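You operate a simulated robot arm through the tools that you are given. There is no shell and no other tool. Be economical: measure what you need, move in short steps, check, and stop when the job is done.

Carry out the task below with a simulated robot arm. There is one attempt and no reset: what you move stays moved.

Task
Seal the yellow tub in the lid press and put it back.
Fine: with the lid of its colour; push the empty sled back under the press.

The check looks at the end state, three seconds after you hand in, the way a careful person would. Anything else that was tipped, shoved, dropped, spilled or broken makes it a failure. A push-on lid holds only when it is set on centred and level and pressed home; a screw cap is set on level and turned clockwise until tight.

Robot
A 6-joint arm with a two-finger parallel gripper, fixed in place. Base frame: the origin is at the foot of the arm, x ahead of it, y to its left, z up; the work surface is at about z = 68. Units: cm, rad, N and s.
With the tool pointing down near the work surface it reaches from about 14 to 72 cm from the base axis. Its first joint turns from -1.152 to 1.152 rad. Payload 2.45 kg.
The TCP is the grasp point between the finger pads, 2.4 cm short of the fingertips. In the tool frame z runs along the fingers and y along their closing line. Largest opening 6.8 cm; finger width 1.7, thickness 1; the body of the gripper, 4 by 7 cm, starts 4.1 cm behind the TCP.
Orientation is that of the tool frame in the base frame, as a unit quaternion [w, x, y, z]. With the fingers straight down and closing along the base's y, the tool's x points along the base's -x, its y along +y and its z along -z.

Tools
- The arm moves only by the tool step_arm. Its argument "plan" is a list of rows, each a list of 7 numbers: the shift along the tool's x, y, z in units of 200 mm (1.0 is 200 mm), then the turn, a rotation vector about the tool's x, y, z in units of 90 degrees (1.0 is 90 degrees), then the closure, from 0 (fully open) to 1 (shut). In form: [[dx, dy, dz, ax, ay, az, fingers], ...]. A call has 1 to 12 rows; each row is the pose to reach, as a shift and turn from the pose commanded when the call began, along the tool's axes at that moment. A call with a number of a shift or a turn outside -1 to 1 is refused whole. Rows are played at 5 a second. More than 5 cm and 0.15 rad between two rows, or a gripper value outside its range, and nothing of the call is played. Where a pose cannot be reached the arm comes as near as it can. A force on the tool above 90 N (or 10 N above the force at the start of the call, whichever is more), or a blocked arm, ends the call early, and 0.2 s more pass. The fingers move at their own pace (about 10.8 cm/s each) and stop on an object; they squeeze with about 34 N. The grip force told is the motor's: it shows also when the fingers shut on nothing. Time passes only in rows, and 0.2 s behind the last, so rows that repeat a pose let the fingers close. The reply holds the time, the measured pose of the TCP, the force on the tool along the base axes, the opening and the grip force, in the units named above and with some noise, with the torque about the TCP (base axes, N m) and any sound that the robot's microphone picked up.
- Cameras (640 x 400 px; columns grow to the right, rows downward): "scene" is fixed at [15.6, 41.22, 145.19]; the picture's right is [-0.82, -0.57, 0.00], its down [-0.40, 0.58, -0.71] and it looks along [0.41, -0.58, -0.70] (base axes); focal length 312 px, centre (320, 200). "wrist" rides on the gripper at [8.4, 1.1, -7.5] in the tool frame; the picture's right is [-0.13, 0.99, 0.00], its down [-0.60, -0.08, -0.79] and it looks along [-0.79, -0.10, 0.61] (tool axes); focal length 251 px, centre (320, 200).
- camera(camera): a new picture of that camera. No time passes.
- probe_pixels(camera, pixels): for up to 12 pixels [column, row] of the newest picture of that camera ("zoom" is the newest enlarged one), the place [x, y, z] in the base frame of the surface seen there, good to about 0.3 cm. No time passes.
- enlarge(camera, box): a new picture of the part [left, top, right, bottom] of that camera's present view, enlarged. No time passes.
- hand_in(): hands the job in; it is judged then, once.

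Keep the steps short. Do not move on a guess: measure, check each grasp and each placing, and mend mistakes. In all there are 80 turns and 38 pictures (those below and enlarged ones count). Leave the gripper open and the arm clear of the work at the hand-in unless told otherwise, and finish with a single line.

The tools are called as name(argument=value, ...) on one line, values as JSON. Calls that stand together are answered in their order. step_arm: Moves the arm, as the interface text tells. Its arguments: {"type":"object","properties":{"plan":{"type":"array","items":{"type":"array","items":{"type":"number"}}}},"required":["plan"]} The other tools are called the same way: camera (camera) takes a picture; probe_pixels (camera, pixels) gives the place of the surface under pixels of a picture; enlarge (camera, box) takes an enlarged picture of a part of a camera's view; hand_in () hands the job in.

At the start:

```text
t: 0.0
tool_pos: [42.17, -10.69, 104.61]
tcp_rot: [0.001, 0.0, 1.0, 0.0]
force: [-0.4, 0.8, 0.0]
wrist_torque: [-0.01, 0.03, 0.02]
width: 6.78
finger_force: 0.1
```

scene: 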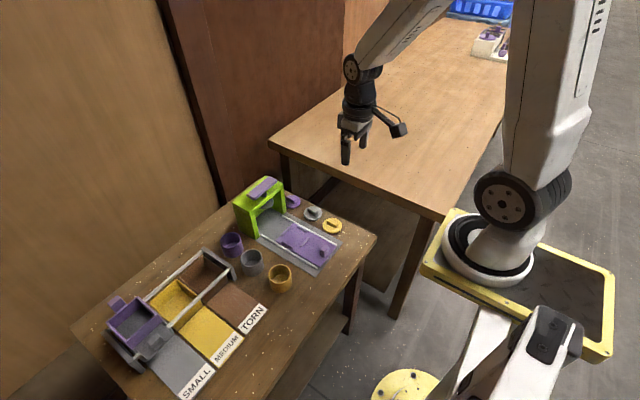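
wrist: 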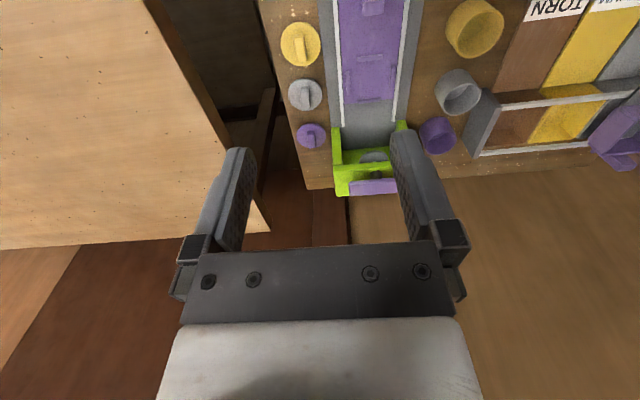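

I see the green press with a purple sled, three lids (yellow, grey, purple) on one side and three tubs on the other. I'll enlarge the press area first.

enlarge(camera="scene", box=[210, 165, 370, 300])

enlarge(camera="wrist", box=[260, 0, 540, 200])

```text
2.96 times, centred on (290, 232) of scene
```

zoom: 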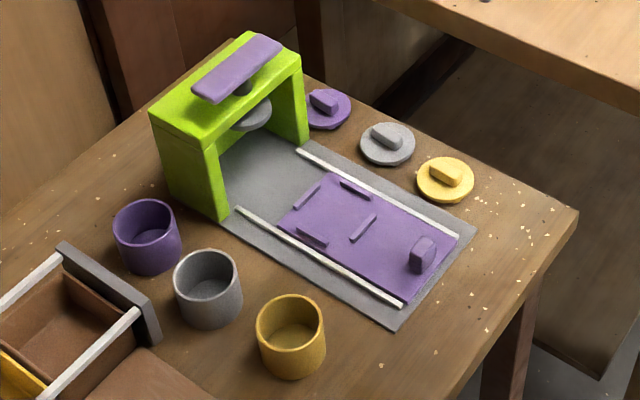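

```text
2.00 times, centred on (400, 100) of wrist
```

zoom: 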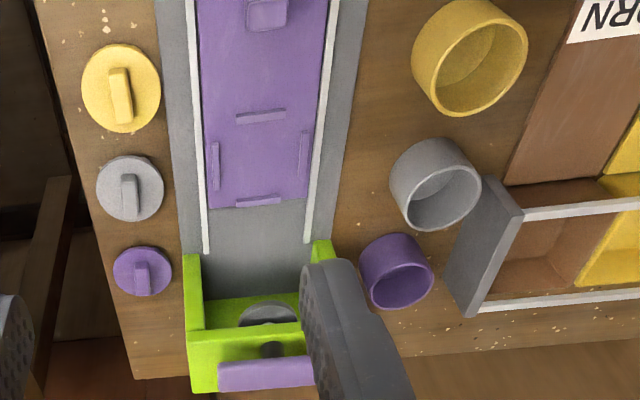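

Sled is out, with four ribs forming the pocket. Now I'll measure the pocket ribs, knob, tub and lid in the newest zoom (wrist).

probe_pixels(camera="zoom", pixels=[[265, 12], [261, 116], [215, 165], [303, 158], [257, 201], [121, 75], [121, 115], [90, 90], [155, 90], [415, 55], [522, 55], [465, 60]])

probe_pixels(camera="wrist", pixels=[[300, 25], [300, 64], [364, 4], [381, 4], [373, 14], [370, 185], [365, 170], [375, 157], [342, 100], [414, 60], [340, 120], [405, 125]])

camera(camera="scene")

probe_pixels(camera="scene", pixels=[[270, 269], [291, 272], [280, 264], [280, 284], [333, 225], [325, 226], [342, 227], [323, 251], [265, 188], [250, 195], [275, 180], [260, 205]])

```text
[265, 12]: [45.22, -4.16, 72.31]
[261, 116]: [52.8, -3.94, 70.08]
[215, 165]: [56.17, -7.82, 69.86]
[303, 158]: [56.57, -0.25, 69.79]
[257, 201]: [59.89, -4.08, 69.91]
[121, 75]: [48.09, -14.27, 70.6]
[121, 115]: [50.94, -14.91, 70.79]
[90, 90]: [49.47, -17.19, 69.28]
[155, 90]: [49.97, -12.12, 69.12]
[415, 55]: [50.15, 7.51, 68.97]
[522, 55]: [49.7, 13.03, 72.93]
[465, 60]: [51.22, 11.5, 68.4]
```

```text
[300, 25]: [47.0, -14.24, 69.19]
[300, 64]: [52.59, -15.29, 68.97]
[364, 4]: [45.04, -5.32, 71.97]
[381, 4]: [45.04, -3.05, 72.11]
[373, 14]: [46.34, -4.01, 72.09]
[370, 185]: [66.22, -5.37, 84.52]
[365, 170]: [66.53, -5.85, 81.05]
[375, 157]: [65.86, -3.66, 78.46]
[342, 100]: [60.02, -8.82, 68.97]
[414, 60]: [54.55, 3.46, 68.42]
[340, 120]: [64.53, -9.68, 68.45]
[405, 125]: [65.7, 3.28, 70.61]
```

```text
33 pictures are left
```

scene: 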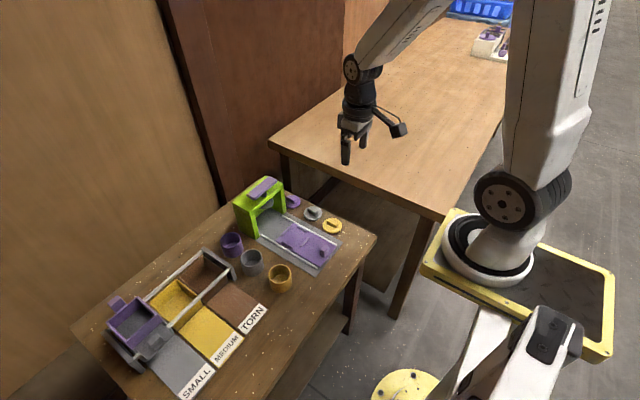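

```text
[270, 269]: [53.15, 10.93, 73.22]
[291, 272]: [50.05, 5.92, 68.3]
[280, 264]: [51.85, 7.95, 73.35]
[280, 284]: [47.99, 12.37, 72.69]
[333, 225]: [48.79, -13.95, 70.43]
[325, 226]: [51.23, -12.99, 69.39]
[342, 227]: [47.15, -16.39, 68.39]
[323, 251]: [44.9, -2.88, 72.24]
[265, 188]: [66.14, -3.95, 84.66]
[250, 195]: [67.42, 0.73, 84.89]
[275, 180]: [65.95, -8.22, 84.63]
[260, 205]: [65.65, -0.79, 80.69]
```

Readings: pocket centre ≈ (56.4, -4.05), tub rim z≈73.2, centre ≈ (50.5, 10), lid centre ≈ (49.7,-14.6), lever top z≈84.7 at (66.2,-4). Moving toward a point above the yellow tub for a close look.

step_arm(plan=[[-0.02, 0.14, 0.14, 0, 0, 0, 0], [-0.04, 0.28, 0.28, 0, 0, 0, 0], [-0.06, 0.42, 0.42, 0, 0, 0, 0], [-0.08, 0.57, 0.56, 0, 0, 0, 0], [-0.1, 0.71, 0.7, 0, 0, 0, 0], [-0.1, 0.85, 0.84, 0, 0, 0, 0], [-0.1, 0.99, 0.97, 0, 0, 0, 0], [-0.1, 0.99, 0.97, 0, 0, 0, 0]])

camera(camera="wrist")

```text
t: 1.8
tool_pos: [44.33, 9.21, 85.25]
tcp_rot: [0.001, 0.0, 1.0, 0.0]
force: [-0.2, -0.9, 1.1]
wrist_torque: [0.0, 0.02, 0.03]
width: 6.83
finger_force: 0.0
```

```text
32 pictures are left
```

wrist: 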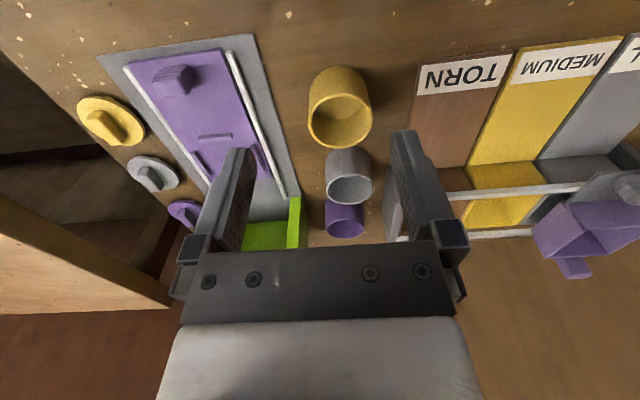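

The yellow tub is at about (340,105). Probing its rim.

enlarge(camera="wrist", box=[280, 50, 400, 240])

```text
2.11 times, centred on (340, 145) of wrist
```

zoom: 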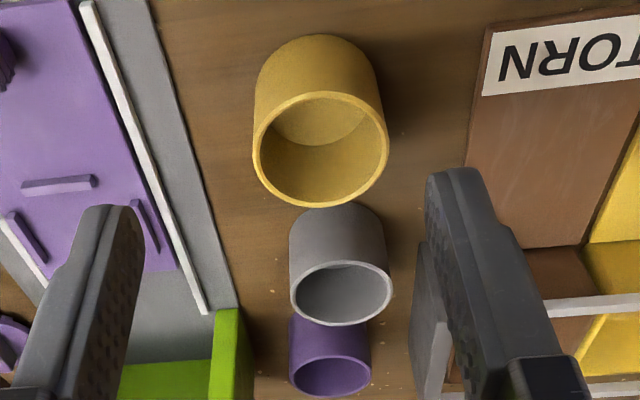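

probe_pixels(camera="zoom", pixels=[[256, 150], [385, 150], [320, 96], [320, 202], [278, 107], [365, 105], [275, 190], [368, 190], [320, 170], [345, 270], [345, 320], [320, 60]])

```text
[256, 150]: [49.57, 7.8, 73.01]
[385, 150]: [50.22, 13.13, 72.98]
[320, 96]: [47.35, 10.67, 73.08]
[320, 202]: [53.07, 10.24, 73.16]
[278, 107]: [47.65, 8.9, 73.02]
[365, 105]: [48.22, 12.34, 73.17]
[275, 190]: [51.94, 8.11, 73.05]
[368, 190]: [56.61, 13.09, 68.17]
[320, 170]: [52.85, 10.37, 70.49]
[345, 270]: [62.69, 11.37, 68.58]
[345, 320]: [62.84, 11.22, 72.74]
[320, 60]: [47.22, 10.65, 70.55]
```

Tub: centre ≈ (50.15, 10.45), Ø≈5.8, top z 73.1. Moving above it with tips clear, and checking.

step_arm(plan=[[-0.15, 0.03, 0.1, 0, 0, 0, 0], [-0.291, 0.062, 0.25, 0, 0, 0, 0], [-0.291, 0.062, 0.4, 0, 0, 0, 0], [-0.291, 0.062, 0.45, 0, 0, 0, 0], [-0.291, 0.062, 0.45, 0, 0, 0, 0]])

camera(camera="wrist")

```text
t: 3.0
tool_pos: [50.08, 10.34, 76.21]
tcp_rot: [0.0, 0.0, 1.0, 0.0]
force: [-0.4, -0.7, 0.8]
wrist_torque: [0.02, 0.01, -0.04]
width: 6.77
finger_force: 0.0
```

```text
30 pictures are left
```

wrist: 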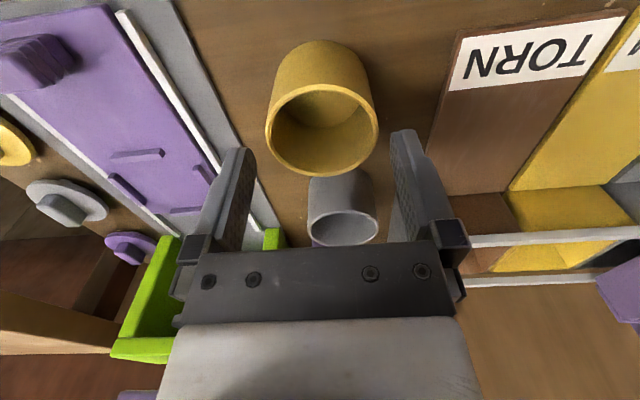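

The tub (rim columns 265–378) sits midway between the fingers (245–395). Lowering 4.2 cm and closing.

step_arm(plan=[[0, 0.003, 0.1, 0, 0, 0, 0], [0, 0.003, 0.21, 0, 0, 0, 0], [0, 0.003, 0.21, 0, 0, 0, 0], [0, 0.003, 0.21, 0, 0, 0, 1], [0, 0.003, 0.21, 0, 0, 0, 1], [0, 0.003, 0.21, 0, 0, 0, 1]])

```text
t: 4.4
tool_pos: [50.15, 10.35, 72.1]
tcp_rot: [0.0, 0.0, 1.0, 0.0]
force: [0.5, 0.2, 1.0]
wrist_torque: [0.03, -0.01, -0.02]
width: 5.85
finger_force: 34.1
```

Gripped, opening 5.85. Lifting 7 cm and carrying to above the pocket.

step_arm(plan=[[0, 0, -0.15, 0, 0, 0, 1], [0, 0, -0.35, 0, 0, 0, 1], [-0.08, -0.18, -0.35, 0, 0, 0, 1], [-0.16, -0.36, -0.35, 0, 0, 0, 1], [-0.24, -0.54, -0.35, 0, 0, 0, 1], [-0.3125, -0.72, -0.35, 0, 0, 0, 1], [-0.3125, -0.72, -0.35, 0, 0, 0, 1]])

camera(camera="wrist")

enlarge(camera="scene", box=[220, 165, 360, 300])

```text
t: 6.0
tool_pos: [56.38, -4.07, 78.87]
tcp_rot: [0.0, -0.002, 1.0, 0.0]
force: [-1.0, -0.3, -0.1]
wrist_torque: [0.03, 0.01, 0.03]
width: 0.0
finger_force: 23.3
```

```text
29 pictures are left
```

wrist: 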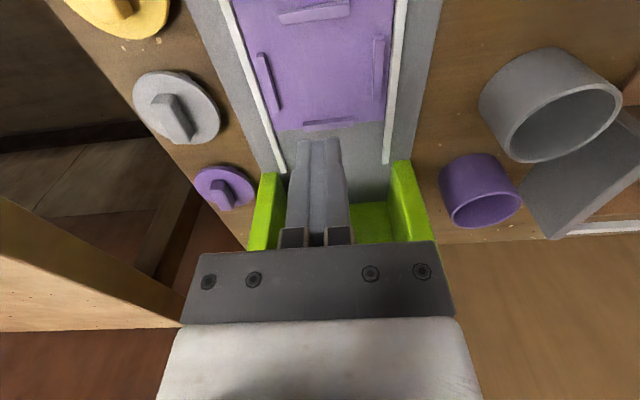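

```text
2.96 times, centred on (290, 232) of scene
```

zoom: 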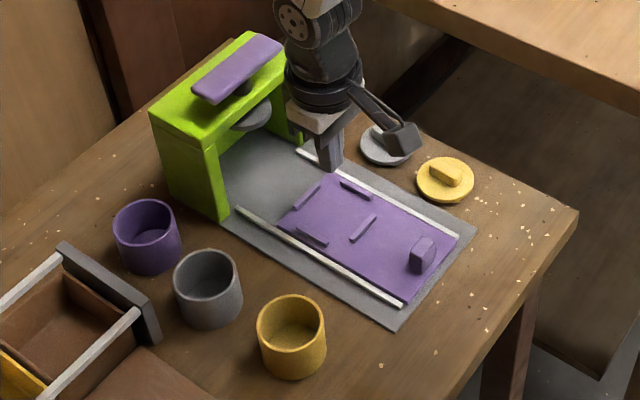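

The fingers are shut on nothing: the tub slipped out, and appears to be still standing in its place. Before retrying I'll measure the pocket from this closer view, and check the tub's position.

probe_pixels(camera="wrist", pixels=[[314, 10], [315, 20], [267, 82], [275, 80], [377, 67], [385, 67], [329, 124], [329, 130], [320, 70], [350, 100], [380, 205], [372, 150]])

probe_pixels(camera="zoom", pixels=[[259, 320], [323, 320], [289, 297], [291, 345], [308, 237], [313, 242], [356, 187], [363, 228], [306, 197], [251, 117], [422, 250], [330, 215]])

```text
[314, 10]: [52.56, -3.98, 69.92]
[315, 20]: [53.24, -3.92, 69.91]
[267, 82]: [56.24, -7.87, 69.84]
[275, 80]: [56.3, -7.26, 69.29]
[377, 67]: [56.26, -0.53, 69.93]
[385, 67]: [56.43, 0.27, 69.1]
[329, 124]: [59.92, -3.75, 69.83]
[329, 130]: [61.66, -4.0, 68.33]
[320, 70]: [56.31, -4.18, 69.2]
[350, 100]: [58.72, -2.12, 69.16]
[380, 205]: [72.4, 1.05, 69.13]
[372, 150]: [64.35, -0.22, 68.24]
```

```text
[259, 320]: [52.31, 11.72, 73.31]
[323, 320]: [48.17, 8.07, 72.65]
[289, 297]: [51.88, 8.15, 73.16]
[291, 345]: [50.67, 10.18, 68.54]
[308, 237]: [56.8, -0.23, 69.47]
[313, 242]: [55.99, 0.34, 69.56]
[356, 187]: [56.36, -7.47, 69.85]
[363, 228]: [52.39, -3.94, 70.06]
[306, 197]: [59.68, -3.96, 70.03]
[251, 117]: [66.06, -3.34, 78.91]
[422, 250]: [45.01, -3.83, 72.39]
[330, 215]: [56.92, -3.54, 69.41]
```

Tub still upright at the same spot. Going back above it with open fingers.

step_arm(plan=[[0.08, 0.18, 0, 0, 0, 0, 0], [0.16, 0.36, 0, 0, 0, 0, 0], [0.24, 0.54, 0, 0, 0, 0, 0], [0.3115, 0.7245, 0, 0, 0, 0, 0], [0.3115, 0.7245, 0, 0, 0, 0, 0], [0.3115, 0.7245, 0.13, 0, 0, 0, 0], [0.3115, 0.7245, 0.13, 0, 0, 0, 0]])

camera(camera="wrist")

```text
t: 7.6
tool_pos: [49.9, 10.4, 76.47]
tcp_rot: [-0.001, 0.001, 1.0, -0.001]
force: [-0.9, -0.2, 0.2]
wrist_torque: [0.01, -0.04, 0.01]
width: 6.81
finger_force: 0.0
```

```text
27 pictures are left
```

wrist: 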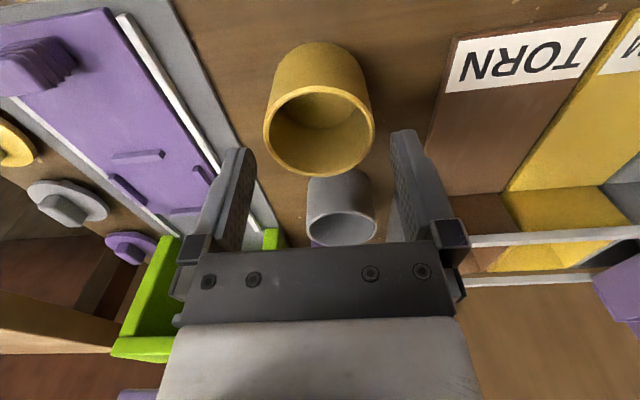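

Same alignment. Lowering deeper this time (TCP z≈71.2), closing.

step_arm(plan=[[-0.01, 0, 0.1, 0, 0, 0, 0], [-0.01, 0, 0.2, 0, 0, 0, 0], [-0.01, 0, 0.263, 0, 0, 0, 0], [-0.01, 0, 0.263, 0, 0, 0, 0], [-0.01, 0, 0.263, 0, 0, 0, 1], [-0.01, 0, 0.263, 0, 0, 0, 1], [-0.01, 0, 0.263, 0, 0, 0, 1], [-0.01, 0, 0.263, 0, 0, 0, 1], [-0.01, 0, 0.263, 0, 0, 0, 1]])

step_arm(plan=[[0, 0, -0.01, 0, 0, 0, 1], [0, 0, -0.02, 0, 0, 0, 1], [0, 0, -0.03, 0, 0, 0, 1], [0, 0, -0.04, 0, 0, 0, 1], [0, 0, -0.05, 0, 0, 0, 1]])

```text
t: 9.6
tool_pos: [50.39, 10.42, 70.92]
tcp_rot: [0.0, -0.001, 1.0, 0.0]
force: [-0.9, 0.7, 0.2]
wrist_torque: [0.02, 0.01, 0.04]
width: 5.72
finger_force: 33.4
```

```text
t: 10.8
tool_pos: [50.27, 10.53, 72.2]
tcp_rot: [0.0, -0.001, 1.0, 0.0]
force: [-0.1, -0.5, 0.4]
wrist_torque: [0.0, 0.03, 0.01]
width: 5.75
finger_force: 33.7
```

Still gripping at 5.75 after a 1 cm slow lift; checking whether the tub came along.

enlarge(camera="scene", box=[220, 200, 340, 300])

```text
4.00 times, centred on (280, 250) of scene
```

zoom: 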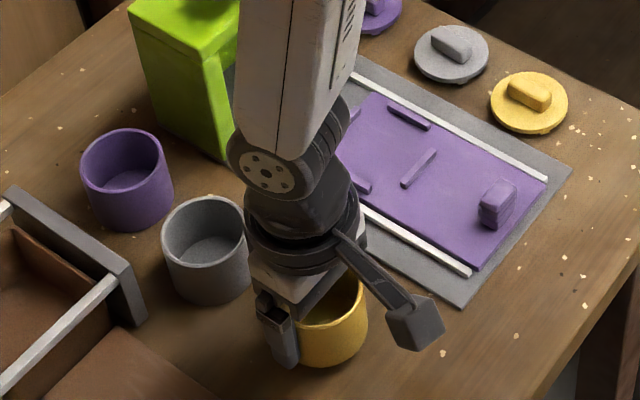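

probe_pixels(camera="zoom", pixels=[[345, 290], [361, 300], [352, 340], [330, 355], [335, 365], [320, 360], [340, 372]])

step_arm(plan=[[0, 0, -0.01, 0, 0, 0, 1], [0, 0, -0.02, 0, 0, 0, 1], [0, 0, -0.03, 0, 0, 0, 1], [0, 0, -0.04, 0, 0, 0, 1], [0, 0, -0.05, 0, 0, 0, 1]])

```text
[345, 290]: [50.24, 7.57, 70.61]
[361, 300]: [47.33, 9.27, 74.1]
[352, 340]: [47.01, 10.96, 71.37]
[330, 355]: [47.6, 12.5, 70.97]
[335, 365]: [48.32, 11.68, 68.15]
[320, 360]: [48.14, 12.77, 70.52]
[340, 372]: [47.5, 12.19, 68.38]
```

```text
t: 12.0
tool_pos: [50.24, 10.42, 73.07]
tcp_rot: [0.0, 0.0, 1.0, 0.001]
force: [-0.6, -0.1, -0.5]
wrist_torque: [-0.01, 0.01, -0.05]
width: 5.75
finger_force: 33.9
```

The rim now probes at z 74.1: it came up 1 cm, so gentle motion holds. Carrying slowly to the pocket, turning 45° so the fingers come down between the ribs.

step_arm(plan=[[0, 0, -0.04, 0, 0, 0, 1], [0, 0, -0.09, 0, 0, 0, 1], [0, 0, -0.14, 0, 0, 0, 1], [0, 0, -0.18, 0, 0, 0, 1], [-0.03, -0.07, -0.2, 0, 0, 0.06, 1], [-0.07, -0.16, -0.2, 0, 0, 0.13, 1], [-0.11, -0.26, -0.2, 0, 0, 0.2, 1], [-0.15, -0.36, -0.2, 0, 0, 0.27, 1], [-0.19, -0.46, -0.2, 0, 0, 0.34, 1], [-0.23, -0.56, -0.2, 0, 0, 0.41, 1], [-0.27, -0.65, -0.2, 0, 0, 0.47, 1], [-0.305, -0.7215, -0.2, 0, 0, 0.5, 1]])

camera(camera="wrist")

```text
t: 14.6
tool_pos: [56.36, -4.07, 77.29]
tcp_rot: [0.001, 0.383, 0.924, 0.0]
force: [0.6, 0.9, -0.2]
wrist_torque: [0.0, -0.02, -0.01]
width: 5.74
finger_force: 33.9
```

```text
25 pictures are left
```

wrist: 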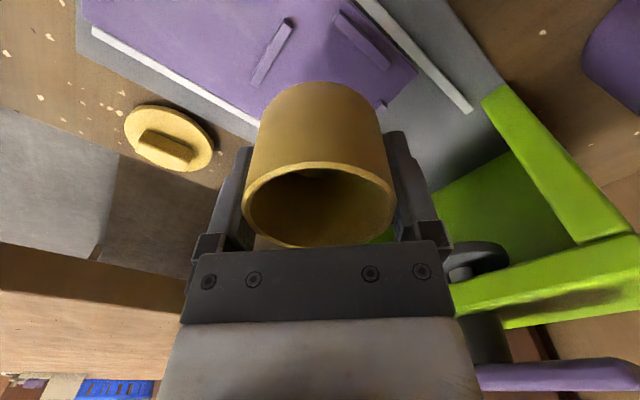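

Tub is held upright. Checking its centre via the rim before lowering.

probe_pixels(camera="wrist", pixels=[[246, 200], [392, 200], [318, 165], [275, 174], [362, 174], [283, 90], [320, 84], [360, 95], [270, 55], [362, 40]])

```text
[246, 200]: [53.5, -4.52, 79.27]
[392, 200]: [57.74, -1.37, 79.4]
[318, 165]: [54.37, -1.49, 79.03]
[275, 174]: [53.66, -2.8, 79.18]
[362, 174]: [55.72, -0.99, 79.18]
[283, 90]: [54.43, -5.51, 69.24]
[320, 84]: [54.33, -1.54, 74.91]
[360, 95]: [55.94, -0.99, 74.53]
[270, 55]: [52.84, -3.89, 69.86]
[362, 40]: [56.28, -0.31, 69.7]
```

Tub centre ≈ (56.3,-3.9), bottom ≈ z 74.15. Lowering 4.9 cm gradually onto the sled (69.2).

step_arm(plan=[[0, 0, 0.04, 0, 0, 0, 1], [0, 0, 0.08, 0, 0, 0, 1], [0, 0, 0.12, 0, 0, 0, 1], [0, 0, 0.16, 0, 0, 0, 1], [0, 0, 0.2, 0, 0, 0, 1], [0, 0, 0.22, 0, 0, 0, 1], [0, 0, 0.235, 0, 0, 0, 1], [0, 0, 0.243, 0, 0, 0, 1], [0, 0, 0.243, 0, 0, 0, 1]])

camera(camera="wrist")

```text
t: 16.6
tool_pos: [56.44, -4.04, 72.13]
tcp_rot: [0.001, 0.382, 0.924, 0.0]
force: [0.6, 0.7, 0.5]
wrist_torque: [0.0, 0.02, -0.02]
width: 5.74
finger_force: 34.0
```

```text
24 pictures are left
```

wrist: 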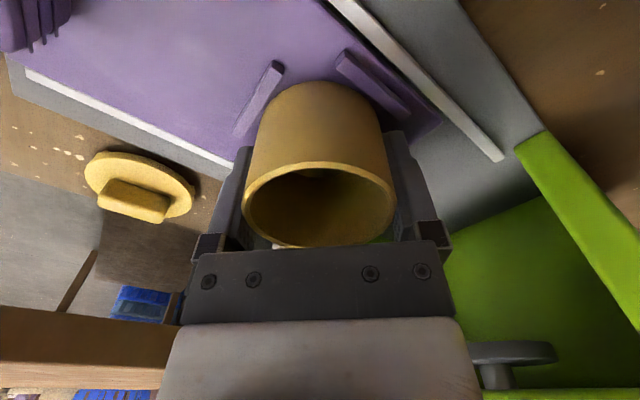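

Between the two visible ribs with clearance on both. No contact force yet; lowering in mm steps until I feel it.

step_arm(plan=[[0, 0, 0.006, 0, 0, 0, 1], [0, 0, 0.012, 0, 0, 0, 1], [0, 0, 0.012, 0, 0, 0, 1]])

```text
t: 17.4
tool_pos: [56.67, -4.03, 71.97]
tcp_rot: [0.003, 0.382, 0.924, 0.001]
force: [1.0, 0.7, 22.1]
wrist_torque: [-0.01, 0.11, -0.2]
width: 5.67
finger_force: 33.8
```

22 N upward: the tub stands on the sled. Releasing and lifting straight up.

step_arm(plan=[[0, 0, -0.005, 0, 0, 0, 1], [0, 0, -0.005, 0, 0, 0, 0], [0, 0, -0.005, 0, 0, 0, 0], [0, 0, -0.005, 0, 0, 0, 0], [0, 0, -0.1, 0, 0, 0, 0], [0, 0, -0.25, 0, 0, 0, 0], [0, 0, -0.4, 0, 0, 0, 0], [0, 0, -0.4, 0, 0, 0, 0]])

camera(camera="wrist")

```text
t: 19.2
tool_pos: [56.18, -4.2, 79.86]
tcp_rot: [0.0, 0.382, 0.924, 0.0]
force: [0.4, 0.2, 0.3]
wrist_torque: [0.0, 0.02, -0.02]
width: 6.82
finger_force: 0.0
```

```text
23 pictures are left
```

wrist: 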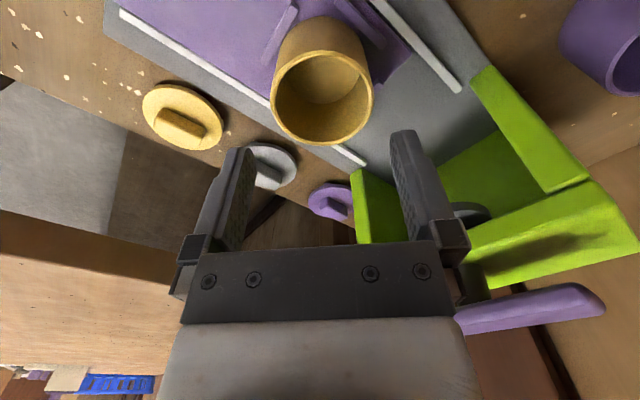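

Tub stands in the pocket. Measuring its rim and the lid with its handle.

probe_pixels(camera="wrist", pixels=[[274, 95], [370, 95], [320, 142], [320, 53], [288, 127], [356, 125], [145, 107], [219, 127], [176, 88], [163, 112], [204, 130], [183, 120]])

enlarge(camera="wrist", box=[130, 70, 240, 165])

```text
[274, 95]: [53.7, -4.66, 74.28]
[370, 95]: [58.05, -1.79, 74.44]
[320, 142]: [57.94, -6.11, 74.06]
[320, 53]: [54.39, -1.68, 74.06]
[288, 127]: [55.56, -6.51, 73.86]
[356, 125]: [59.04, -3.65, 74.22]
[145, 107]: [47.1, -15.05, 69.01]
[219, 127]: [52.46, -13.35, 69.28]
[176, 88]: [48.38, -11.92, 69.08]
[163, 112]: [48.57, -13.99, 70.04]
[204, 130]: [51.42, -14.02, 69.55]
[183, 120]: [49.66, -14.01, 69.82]
```

```text
4.21 times, centred on (185, 118) of wrist
```

zoom: 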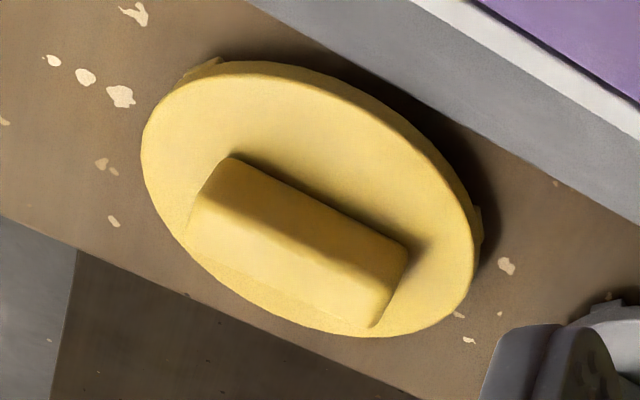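

probe_pixels(camera="zoom", pixels=[[215, 190], [205, 225], [290, 260], [300, 225], [320, 265], [375, 260], [360, 300], [390, 270], [150, 150], [468, 260], [260, 75], [340, 325]])

```text
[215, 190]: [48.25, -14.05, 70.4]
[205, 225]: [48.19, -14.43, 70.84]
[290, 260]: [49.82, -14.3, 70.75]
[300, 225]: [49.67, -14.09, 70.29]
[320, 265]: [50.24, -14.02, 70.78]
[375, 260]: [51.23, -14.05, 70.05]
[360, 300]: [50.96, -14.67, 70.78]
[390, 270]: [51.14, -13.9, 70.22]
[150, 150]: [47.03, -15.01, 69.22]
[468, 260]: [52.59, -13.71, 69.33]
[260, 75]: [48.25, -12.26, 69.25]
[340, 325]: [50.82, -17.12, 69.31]
```

Handle runs along x, centre ≈ (49.8,-14.65), top z 70.8, disc top 69.3. Checking where the big table's edge is before going there.

probe_pixels(camera="wrist", pixels=[[150, 250], [30, 235], [100, 300], [170, 262], [290, 250]])

step_arm(plan=[[0, 0, 0, 0, 0, -0.07, 0], [-0.02, -0.1, 0, 0, 0, -0.14, 0], [-0.05, -0.22, 0, 0, 0, -0.21, 0], [-0.08, -0.34, 0, 0, 0, -0.28, 0], [-0.11, -0.46, 0, 0, 0, -0.35, 0], [-0.13, -0.54, 0, 0, 0, -0.42, 0], [-0.144, -0.595, 0, 0, 0, -0.49, 0], [-0.144, -0.595, 0, 0, 0, -0.5, 0], [-0.144, -0.595, 0, 0, 0, -0.5, 0]])

camera(camera="wrist")

```text
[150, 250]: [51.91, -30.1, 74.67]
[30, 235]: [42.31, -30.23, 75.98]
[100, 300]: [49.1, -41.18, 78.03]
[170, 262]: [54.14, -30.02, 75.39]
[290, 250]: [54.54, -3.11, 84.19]
```

```text
t: 21.2
tool_pos: [50.09, -14.25, 80.01]
tcp_rot: [0.0, -0.001, 1.0, 0.0]
force: [-0.6, -1.1, -0.8]
wrist_torque: [-0.02, 0.02, 0.0]
width: 6.79
finger_force: 0.1
```

```text
21 pictures are left
```

wrist: 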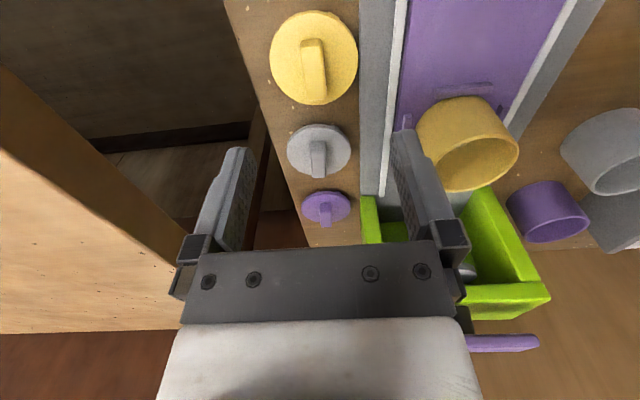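

Aligned over the yellow lid (handle at (313,65), between fingers). Lowering so the tips are just above the disc (TCP z≈71.95).

step_arm(plan=[[0.0085, -0.01, 0.12, 0, 0, 0, 0], [0.0085, -0.01, 0.24, 0, 0, 0, 0], [0.0085, -0.01, 0.34, 0, 0, 0, 0], [0.0085, -0.01, 0.38, 0, 0, 0, 0.3], [0.0085, -0.01, 0.4, 0, 0, 0, 0.3], [0.0085, -0.01, 0.4, 0, 0, 0, 0.3]])

camera(camera="wrist")

```text
t: 22.6
tool_pos: [49.85, -14.48, 71.9]
tcp_rot: [0.0, -0.001, 1.0, 0.0]
force: [0.9, -0.4, 0.4]
wrist_torque: [0.0, -0.03, 0.04]
width: 4.77
finger_force: 0.0
```

```text
20 pictures are left
```

wrist: 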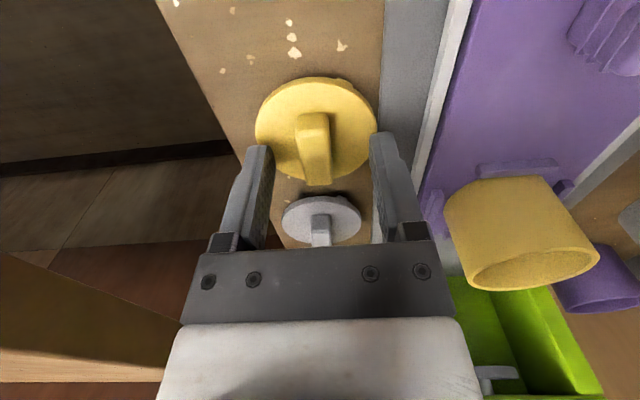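

Handle (col ≈313) is between the fingers (≈255–385), no contact force. Closing, then lifting gently 2 cm.

step_arm(plan=[[0, 0, 0, 0, 0, 0, 0.6], [0, 0, 0, 0, 0, 0, 1], [0, 0, 0, 0, 0, 0, 1], [0, 0, 0, 0, 0, 0, 1], [0, 0, -0.01, 0, 0, 0, 1], [0, 0, -0.03, 0, 0, 0, 1], [0, 0, -0.06, 0, 0, 0, 1], [0, 0, -0.1, 0, 0, 0, 1], [0, 0, -0.1, 0, 0, 0, 1]])

camera(camera="wrist")

```text
t: 24.6
tool_pos: [49.75, -14.62, 74.04]
tcp_rot: [0.0, 0.0, 1.0, 0.0]
force: [0.3, -0.4, -0.2]
wrist_torque: [-0.02, 0.0, 0.02]
width: 1.32
finger_force: 33.8
```

```text
19 pictures are left
```

wrist: 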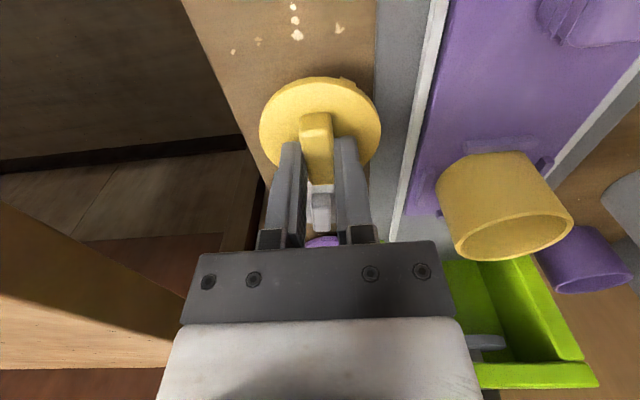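

Lid is held (opening 1.32) and level. Measuring the disc to find its centre relative to the TCP.

probe_pixels(camera="wrist", pixels=[[263, 125], [378, 125], [320, 82], [290, 90], [355, 90], [272, 148], [370, 150], [317, 118], [318, 165], [316, 140]])

```text
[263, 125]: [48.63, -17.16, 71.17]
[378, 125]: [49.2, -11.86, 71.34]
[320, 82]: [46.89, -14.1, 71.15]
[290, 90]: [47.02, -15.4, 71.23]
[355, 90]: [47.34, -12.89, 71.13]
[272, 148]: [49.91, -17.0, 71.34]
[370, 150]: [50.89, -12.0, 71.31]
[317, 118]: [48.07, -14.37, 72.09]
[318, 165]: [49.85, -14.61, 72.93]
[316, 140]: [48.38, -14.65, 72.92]
```

Lid centre ≈ TCP + (-0.1, +0.1). Raising 8 cm and carrying over the tub centre (56.3,-3.9).

step_arm(plan=[[0, 0, -0.05, 0, 0, 0, 1], [0, 0, -0.13, 0, 0, 0, 1], [0, 0, -0.22, 0, 0, 0, 1], [0, 0, -0.31, 0, 0, 0, 1], [0, 0, -0.38, 0, 0, 0, 1], [-0.04, 0.06, -0.4, 0, 0, 0, 1], [-0.1, 0.16, -0.4, 0, 0, 0, 1], [-0.17, 0.27, -0.4, 0, 0, 0, 1], [-0.24, 0.38, -0.4, 0, 0, 0, 1], [-0.3, 0.48, -0.4, 0, 0, 0, 1], [-0.33, 0.525, -0.4, 0, 0, 0, 1], [-0.33, 0.525, -0.4, 0, 0, 0, 1]])

camera(camera="wrist")

```text
t: 27.2
tool_pos: [56.39, -3.92, 81.99]
tcp_rot: [0.0, 0.0, 1.0, 0.001]
force: [0.4, 0.6, -0.4]
wrist_torque: [-0.02, -0.02, 0.01]
width: 1.32
finger_force: 33.4
```

```text
18 pictures are left
```

wrist: 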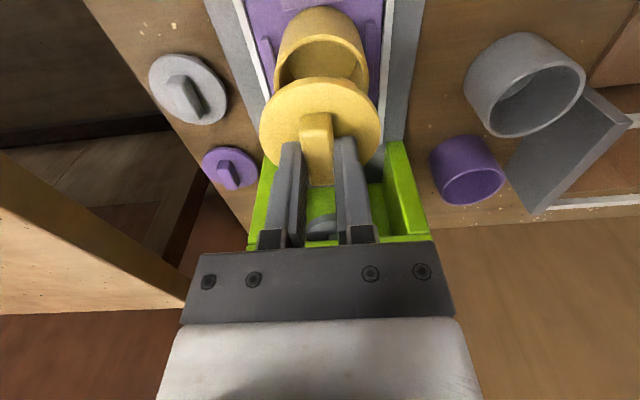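

Over the tub. Lowering 3.2 cm so the lid is a few mm above the rim, then comparing centres.

step_arm(plan=[[0, 0, 0.04, 0, 0, 0, 1], [0, 0, 0.08, 0, 0, 0, 1], [0, 0, 0.12, 0, 0, 0, 1], [0, 0, 0.15, 0, 0, 0, 1], [0, 0, 0.16, 0, 0, 0, 1], [0, 0, 0.16, 0, 0, 0, 1]])

enlarge(camera="wrist", box=[240, 20, 400, 190])

enlarge(camera="scene", box=[240, 180, 340, 270])

```text
t: 28.6
tool_pos: [56.46, -4.02, 78.77]
tcp_rot: [0.0, 0.0, 1.0, -0.001]
force: [0.3, 0.3, -0.5]
wrist_torque: [0.0, 0.0, -0.01]
width: 1.31
finger_force: 33.6
```

```text
2.35 times, centred on (320, 105) of wrist
```

zoom: 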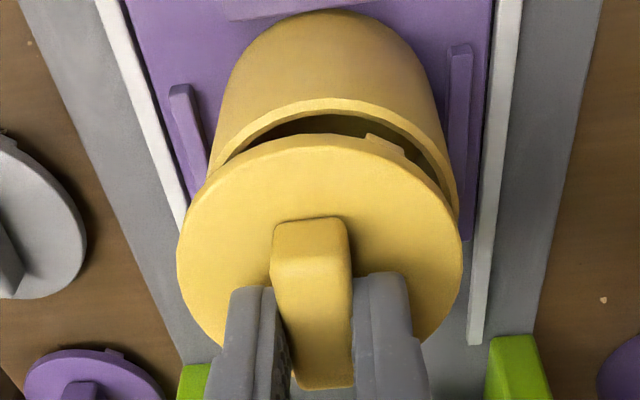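

```text
4.44 times, centred on (290, 225) of scene
```

zoom: 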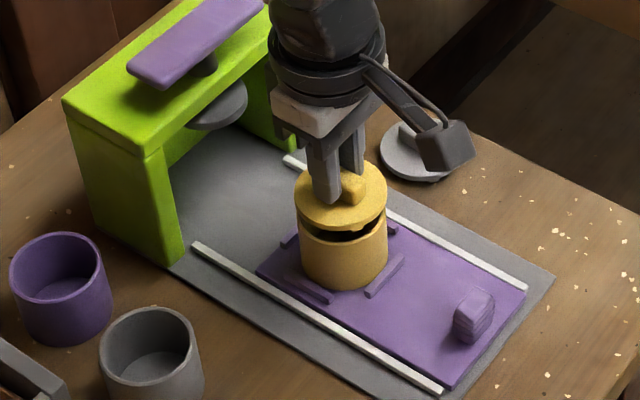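

Close, but the tub may be slightly to the right in the wrist view. Taking a probe-able wrist view to quantify.

enlarge(camera="wrist", box=[240, 20, 400, 190])

probe_pixels(camera="zoom", pixels=[[320, 100], [270, 115], [400, 130], [230, 142], [440, 165], [455, 195], [182, 240], [458, 240], [320, 140], [230, 170], [410, 165], [300, 60]])

```text
2.35 times, centred on (320, 105) of wrist
```

zoom: 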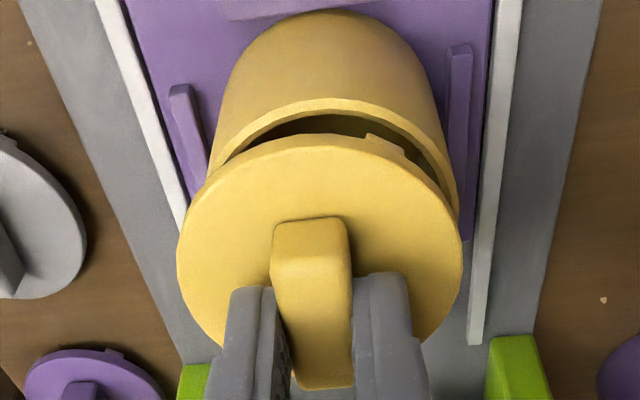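

```text
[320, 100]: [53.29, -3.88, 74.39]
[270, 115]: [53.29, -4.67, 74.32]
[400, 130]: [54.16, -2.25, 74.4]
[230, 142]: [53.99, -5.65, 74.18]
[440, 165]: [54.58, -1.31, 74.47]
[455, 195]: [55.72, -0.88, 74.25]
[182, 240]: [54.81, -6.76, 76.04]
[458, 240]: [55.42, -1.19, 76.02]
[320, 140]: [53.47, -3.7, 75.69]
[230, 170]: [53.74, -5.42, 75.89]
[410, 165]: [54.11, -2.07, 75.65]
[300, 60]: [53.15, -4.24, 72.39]
```

Fits: tub ≈ (56.1,-3.78), lid ≈ (56.2,-3.98). Shifting +0.22 cm in y, then lowering in small steps until contact.

step_arm(plan=[[0.003, 0.011, 0, 0, 0, 0, 1], [0.003, 0.011, 0, 0, 0, 0, 1], [0.003, 0.011, 0.015, 0, 0, 0, 1], [0.003, 0.011, 0.025, 0, 0, 0, 1], [0.003, 0.011, 0.032, 0, 0, 0, 1], [0.003, 0.011, 0.032, 0, 0, 0, 1]])

enlarge(camera="wrist", box=[240, 20, 400, 190])

```text
t: 30.0
tool_pos: [56.31, -3.83, 78.17]
tcp_rot: [0.001, -0.001, 1.0, 0.0]
force: [0.5, -1.0, 0.2]
wrist_torque: [0.01, 0.04, 0.02]
width: 1.33
finger_force: 33.2
```

```text
2.35 times, centred on (320, 105) of wrist
```

zoom: 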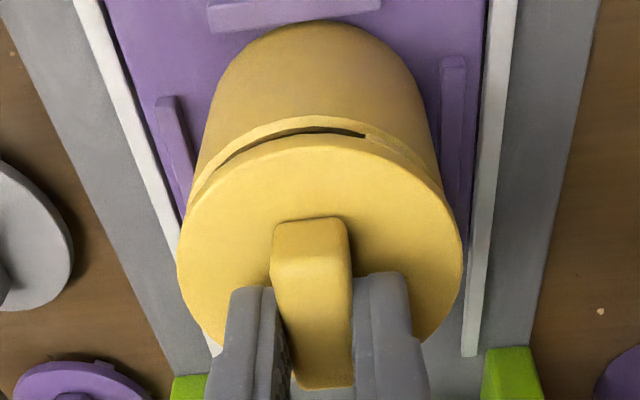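

Laterally centred now (tub ≈186–442, lid 178–463 → both ≈ 318). Checking the fore-aft offset by probing the front edges.

probe_pixels(camera="zoom", pixels=[[320, 118], [270, 126], [370, 125], [320, 142], [270, 152], [370, 150], [215, 170], [425, 170], [215, 195], [430, 195], [320, 80]])

```text
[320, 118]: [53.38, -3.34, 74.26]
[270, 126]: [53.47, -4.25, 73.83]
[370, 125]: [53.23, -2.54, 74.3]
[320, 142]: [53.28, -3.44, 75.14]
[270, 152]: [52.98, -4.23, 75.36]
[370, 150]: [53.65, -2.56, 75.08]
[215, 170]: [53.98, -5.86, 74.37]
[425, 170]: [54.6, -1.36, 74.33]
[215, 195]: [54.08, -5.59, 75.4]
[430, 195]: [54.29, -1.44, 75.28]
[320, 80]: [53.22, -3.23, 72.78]
```

Front edges coincide (53.35 vs 53.3). Lowering until contact.

step_arm(plan=[[0, 0, 0.006, 0, 0, 0, 1], [0, 0, 0.012, 0, 0, 0, 1], [0, 0, 0.018, 0, 0, 0, 1], [0, 0, 0.018, 0, 0, 0, 1]])

```text
t: 31.0
tool_pos: [56.43, -3.89, 77.71]
tcp_rot: [0.001, 0.001, 1.0, 0.001]
force: [-0.4, -0.4, 6.2]
wrist_torque: [0.0, 0.06, 0.01]
width: 1.33
finger_force: 33.6
```

Contact at z≈77.75 (6 N). One more mm to seat it, then release.

step_arm(plan=[[0, 0, 0.006, 0, 0, 0, 1], [0, 0, 0.006, 0, 0, 0, 1]])

enlarge(camera="scene", box=[240, 180, 340, 270])

```text
t: 31.6
tool_pos: [56.48, -3.84, 77.7]
tcp_rot: [0.001, 0.0, 1.0, 0.0]
force: [0.0, -0.3, 14.8]
wrist_torque: [-0.05, 0.09, -0.01]
width: 1.34
finger_force: 32.9
```

```text
4.44 times, centred on (290, 225) of scene
```

zoom: 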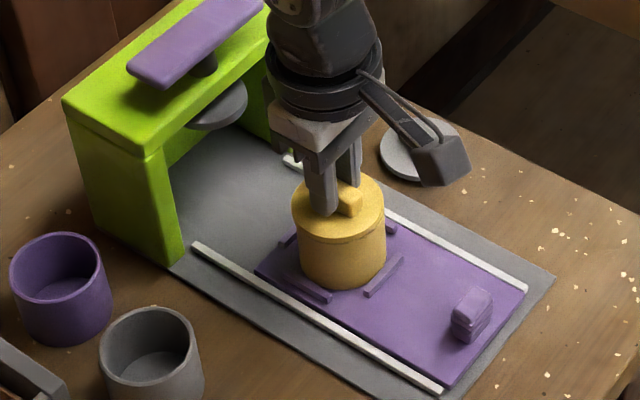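

Lid looks maybe 1–2 mm off toward the left here. Zooming more to judge.

enlarge(camera="scene", box=[280, 210, 320, 250])

enlarge(camera="wrist", box=[240, 20, 400, 190])

```text
10.00 times, centred on (300, 230) of scene
```

zoom: 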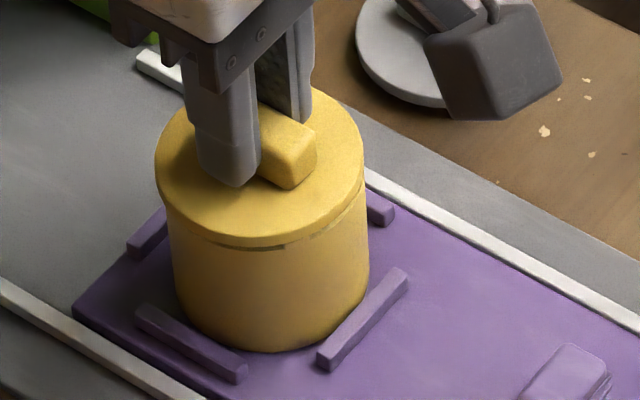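

```text
2.35 times, centred on (320, 105) of wrist
```

zoom: 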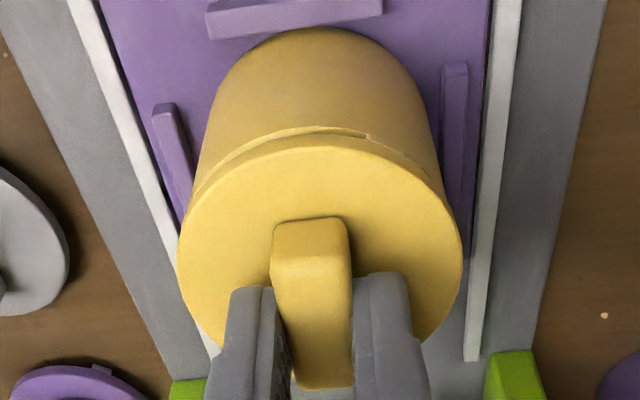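

Both views agree: lid is ~1.5 mm too far toward +x/+y. Lifting 3 mm, shifting (-0.13,-0.1), and setting it down again.

step_arm(plan=[[0, 0, -0.012, 0, 0, 0, 1], [0, 0, -0.024, 0, 0, 0, 1], [0.0065, -0.005, -0.024, 0, 0, 0, 1], [0.0065, -0.005, -0.024, 0, 0, 0, 1], [0.0065, -0.005, -0.012, 0, 0, 0, 1], [0.0065, -0.005, -0.004, 0, 0, 0, 1], [0.0065, -0.005, -0.002, 0, 0, 0, 1], [0.0065, -0.005, -0.002, 0, 0, 0, 1]])

enlarge(camera="scene", box=[280, 210, 320, 250])

```text
t: 33.4
tool_pos: [56.32, -3.97, 77.68]
tcp_rot: [0.001, 0.0, 1.0, -0.001]
force: [0.2, 1.1, 3.5]
wrist_torque: [0.05, -0.02, 0.01]
width: 1.35
finger_force: 33.0
```

```text
10.00 times, centred on (300, 230) of scene
```

zoom: 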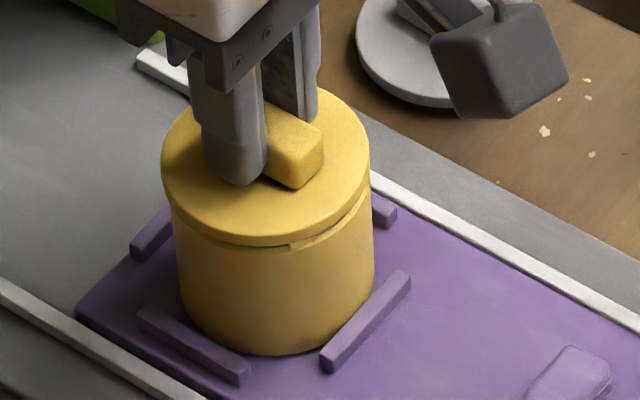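

The tub moved along with the lid, so the lid's plug is already located in the tub; it is level (tiny torque). Pressing a touch, releasing, and lifting clear.

step_arm(plan=[[0, 0, 0.006, 0, 0, 0, 1], [0, 0, 0.006, 0, 0, 0, 1], [0, 0, 0, 0, 0, 0, 0.7], [0, 0, 0, 0, 0, 0, 0.5], [0, 0, 0, 0, 0, 0, 0.5], [0, 0, -0.06, 0, 0, 0, 0.5], [0, 0, -0.2, 0, 0, 0, 0.5], [0, 0, -0.2, 0, 0, 0, 0.5]])

camera(camera="wrist")

```text
t: 35.2
tool_pos: [56.3, -3.94, 81.72]
tcp_rot: [0.0, -0.002, 1.0, 0.001]
force: [-0.4, 0.3, 0.2]
wrist_torque: [0.02, 0.01, -0.02]
width: 3.37
finger_force: 0.1
```

```text
9 pictures are left
```

wrist: 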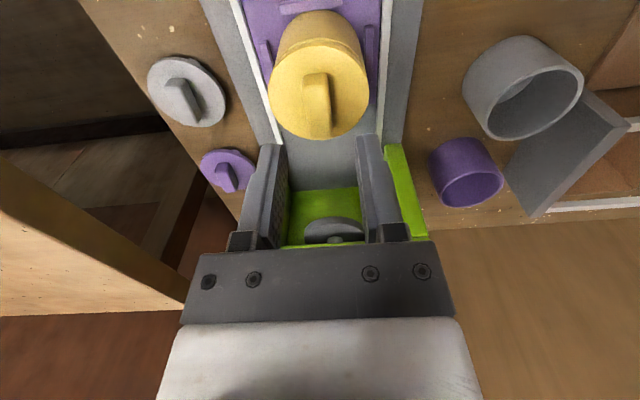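

Lid sits on the tub. Now measuring the plunger disc (≈(333,230)) and lid for the travel distance (no picture used).

probe_pixels(camera="wrist", pixels=[[307, 230], [360, 230], [333, 218], [345, 222], [318, 222], [310, 238], [278, 100], [362, 90], [318, 75], [318, 90], [320, 130], [393, 160]])

```text
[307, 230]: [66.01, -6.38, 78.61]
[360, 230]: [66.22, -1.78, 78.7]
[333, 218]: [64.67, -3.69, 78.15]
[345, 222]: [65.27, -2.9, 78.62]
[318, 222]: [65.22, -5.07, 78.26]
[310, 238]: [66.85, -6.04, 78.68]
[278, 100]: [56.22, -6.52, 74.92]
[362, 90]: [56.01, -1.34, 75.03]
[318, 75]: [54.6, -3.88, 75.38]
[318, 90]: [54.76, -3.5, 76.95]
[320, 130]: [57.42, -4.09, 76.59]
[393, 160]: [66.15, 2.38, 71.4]
```

Plunger centre ≈ (66.15,-4.05), bottom ≈78.1; lid handle top ≈77, so it clears. Travel needed ≈ 9.9 cm. Moving above the sled's knob near (45.2,-4.05).

step_arm(plan=[[0.15, 0, 0, 0, 0, 0, 0.3], [0.35, 0, 0, 0, 0, 0, 0.3], [0.5, -0.005, 0, 0, 0, 0, 0.3], [0.555, -0.005, 0, 0, 0, 0, 0.3], [0.555, -0.005, 0.1, 0, 0, 0, 0.3], [0.555, -0.005, 0.2, 0, 0, 0, 0.3], [0.555, -0.005, 0.2, 0, 0, 0, 0.3]])

camera(camera="wrist")

```text
t: 36.8
tool_pos: [45.29, -4.22, 77.78]
tcp_rot: [0.0, 0.0, 1.0, 0.0]
force: [-0.2, -0.1, -0.1]
wrist_torque: [-0.01, 0.03, 0.02]
width: 4.77
finger_force: 0.0
```

```text
8 pictures are left
```

wrist: 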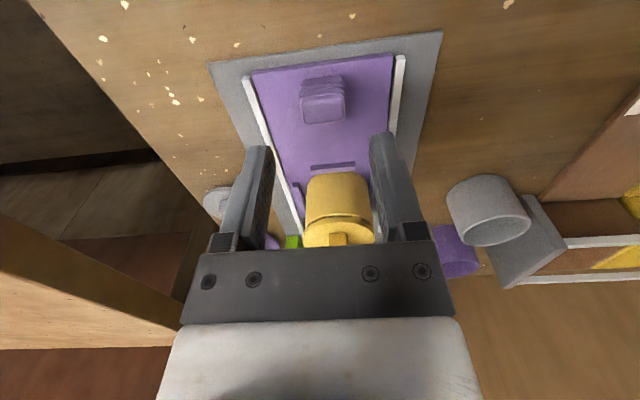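

probe_pixels(camera="wrist", pixels=[[302, 108], [343, 105], [322, 98], [322, 118], [322, 85], [325, 78], [322, 108]])

```text
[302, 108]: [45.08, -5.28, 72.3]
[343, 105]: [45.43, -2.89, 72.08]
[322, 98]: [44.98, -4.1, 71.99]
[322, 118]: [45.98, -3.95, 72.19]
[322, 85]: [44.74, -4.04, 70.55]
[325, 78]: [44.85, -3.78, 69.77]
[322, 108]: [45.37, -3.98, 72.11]
```

Knob: centre (45.4,-4.08), 2.4 wide, top 72.2. Lowering over it and closing.

step_arm(plan=[[-0.005, 0.003, 0.12, 0, 0, 0, 0.3], [-0.005, 0.003, 0.24, 0, 0, 0, 0.3], [-0.005, 0.003, 0.288, 0, 0, 0, 0.3], [-0.005, 0.003, 0.288, 0, 0, 0, 0.3], [-0.005, 0.003, 0.288, 0, 0, 0, 0.6], [-0.005, 0.003, 0.288, 0, 0, 0, 1], [-0.005, 0.003, 0.288, 0, 0, 0, 1], [-0.005, 0.003, 0.288, 0, 0, 0, 1]])

```text
t: 38.6
tool_pos: [45.22, -4.0, 72.0]
tcp_rot: [-0.001, -0.001, 1.0, 0.0]
force: [1.4, 27.6, -8.0]
wrist_torque: [0.25, -1.24, 0.01]
width: 2.56
finger_force: 41.2
```

Gripped (2.56), but a 27 N sideways load shows the knob centre is a bit more to +y. Relaxing by 1 mm.

step_arm(plan=[[0, 0.005, 0, 0, 0, 0, 1], [0, 0.005, 0, 0, 0, 0, 1]])

```text
t: 39.2
tool_pos: [45.26, -4.0, 72.03]
tcp_rot: [0.0, -0.002, 1.0, -0.001]
force: [0.0, 11.4, 5.4]
wrist_torque: [0.1, 0.27, 0.32]
width: 2.57
finger_force: 41.5
```

Better. A little more relief, then pushing the sled forward slowly, 5 cm first.

step_arm(plan=[[0, 0.003, 0, 0, 0, 0, 1], [-0.01, 0.003, 0, 0, 0, 0, 1], [-0.03, 0.003, 0, 0, 0, 0, 1], [-0.06, 0.003, 0, 0, 0, 0, 1], [-0.09, 0.003, 0, 0, 0, 0, 1], [-0.12, 0.003, 0, 0, 0, 0, 1], [-0.15, 0.003, 0, 0, 0, 0, 1], [-0.18, 0.003, 0, 0, 0, 0, 1], [-0.21, 0.003, 0, 0, 0, 0, 1], [-0.235, 0.003, 0, 0, 0, 0, 1], [-0.25, 0.003, 0, 0, 0, 0, 1], [-0.25, 0.003, 0, 0, 0, 0, 1]])

```text
t: 41.8
tool_pos: [50.22, -3.99, 71.86]
tcp_rot: [0.001, 0.0, 1.0, 0.0]
force: [0.3, -30.5, 23.9]
wrist_torque: [-0.37, -0.45, 0.05]
width: 2.58
finger_force: 41.2
```

Moved 5 cm; -30 N sideways and 24 N up now. Correcting (y -0.8 mm, z +0.6 mm) and continuing.

step_arm(plan=[[0, -0.004, -0.003, 0, 0, 0, 1], [-0.01, -0.004, -0.003, 0, 0, 0, 1], [-0.03, -0.004, -0.003, 0, 0, 0, 1], [-0.06, -0.004, -0.003, 0, 0, 0, 1], [-0.09, -0.004, -0.003, 0, 0, 0, 1], [-0.12, -0.004, -0.003, 0, 0, 0, 1], [-0.15, -0.004, -0.003, 0, 0, 0, 1], [-0.18, -0.004, -0.003, 0, 0, 0, 1], [-0.2, -0.004, -0.003, 0, 0, 0, 1], [-0.215, -0.004, -0.003, 0, 0, 0, 1], [-0.22, -0.004, -0.003, 0, 0, 0, 1]])

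enlarge(camera="scene", box=[220, 170, 320, 260])

```text
t: 44.2
tool_pos: [54.49, -4.04, 72.01]
tcp_rot: [-0.001, 0.0, 1.0, 0.0]
force: [-0.7, -9.1, -12.2]
wrist_torque: [-0.03, 0.19, -0.32]
width: 2.6
finger_force: 40.5
```

```text
4.44 times, centred on (270, 215) of scene
```

zoom: 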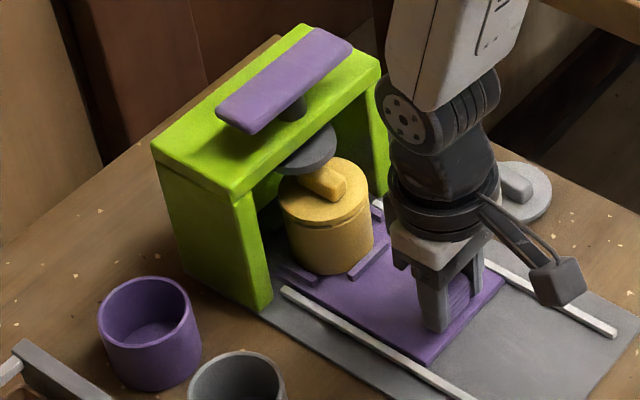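

Moved ≈9.25 cm. Comparing plunger and lid centres by probing this picture.

probe_pixels(camera="zoom", pixels=[[280, 165], [335, 142], [330, 157], [305, 170], [315, 145], [281, 205], [370, 195], [330, 222], [345, 163], [330, 183], [290, 108], [230, 128]])

```text
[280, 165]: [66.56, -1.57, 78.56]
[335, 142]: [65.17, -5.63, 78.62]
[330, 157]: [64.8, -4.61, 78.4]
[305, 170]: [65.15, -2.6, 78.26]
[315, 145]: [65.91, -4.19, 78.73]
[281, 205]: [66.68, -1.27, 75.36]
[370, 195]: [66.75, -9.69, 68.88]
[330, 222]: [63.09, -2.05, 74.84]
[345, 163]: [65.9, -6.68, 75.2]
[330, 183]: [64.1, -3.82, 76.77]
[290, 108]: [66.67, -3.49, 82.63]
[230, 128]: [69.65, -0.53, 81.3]
```

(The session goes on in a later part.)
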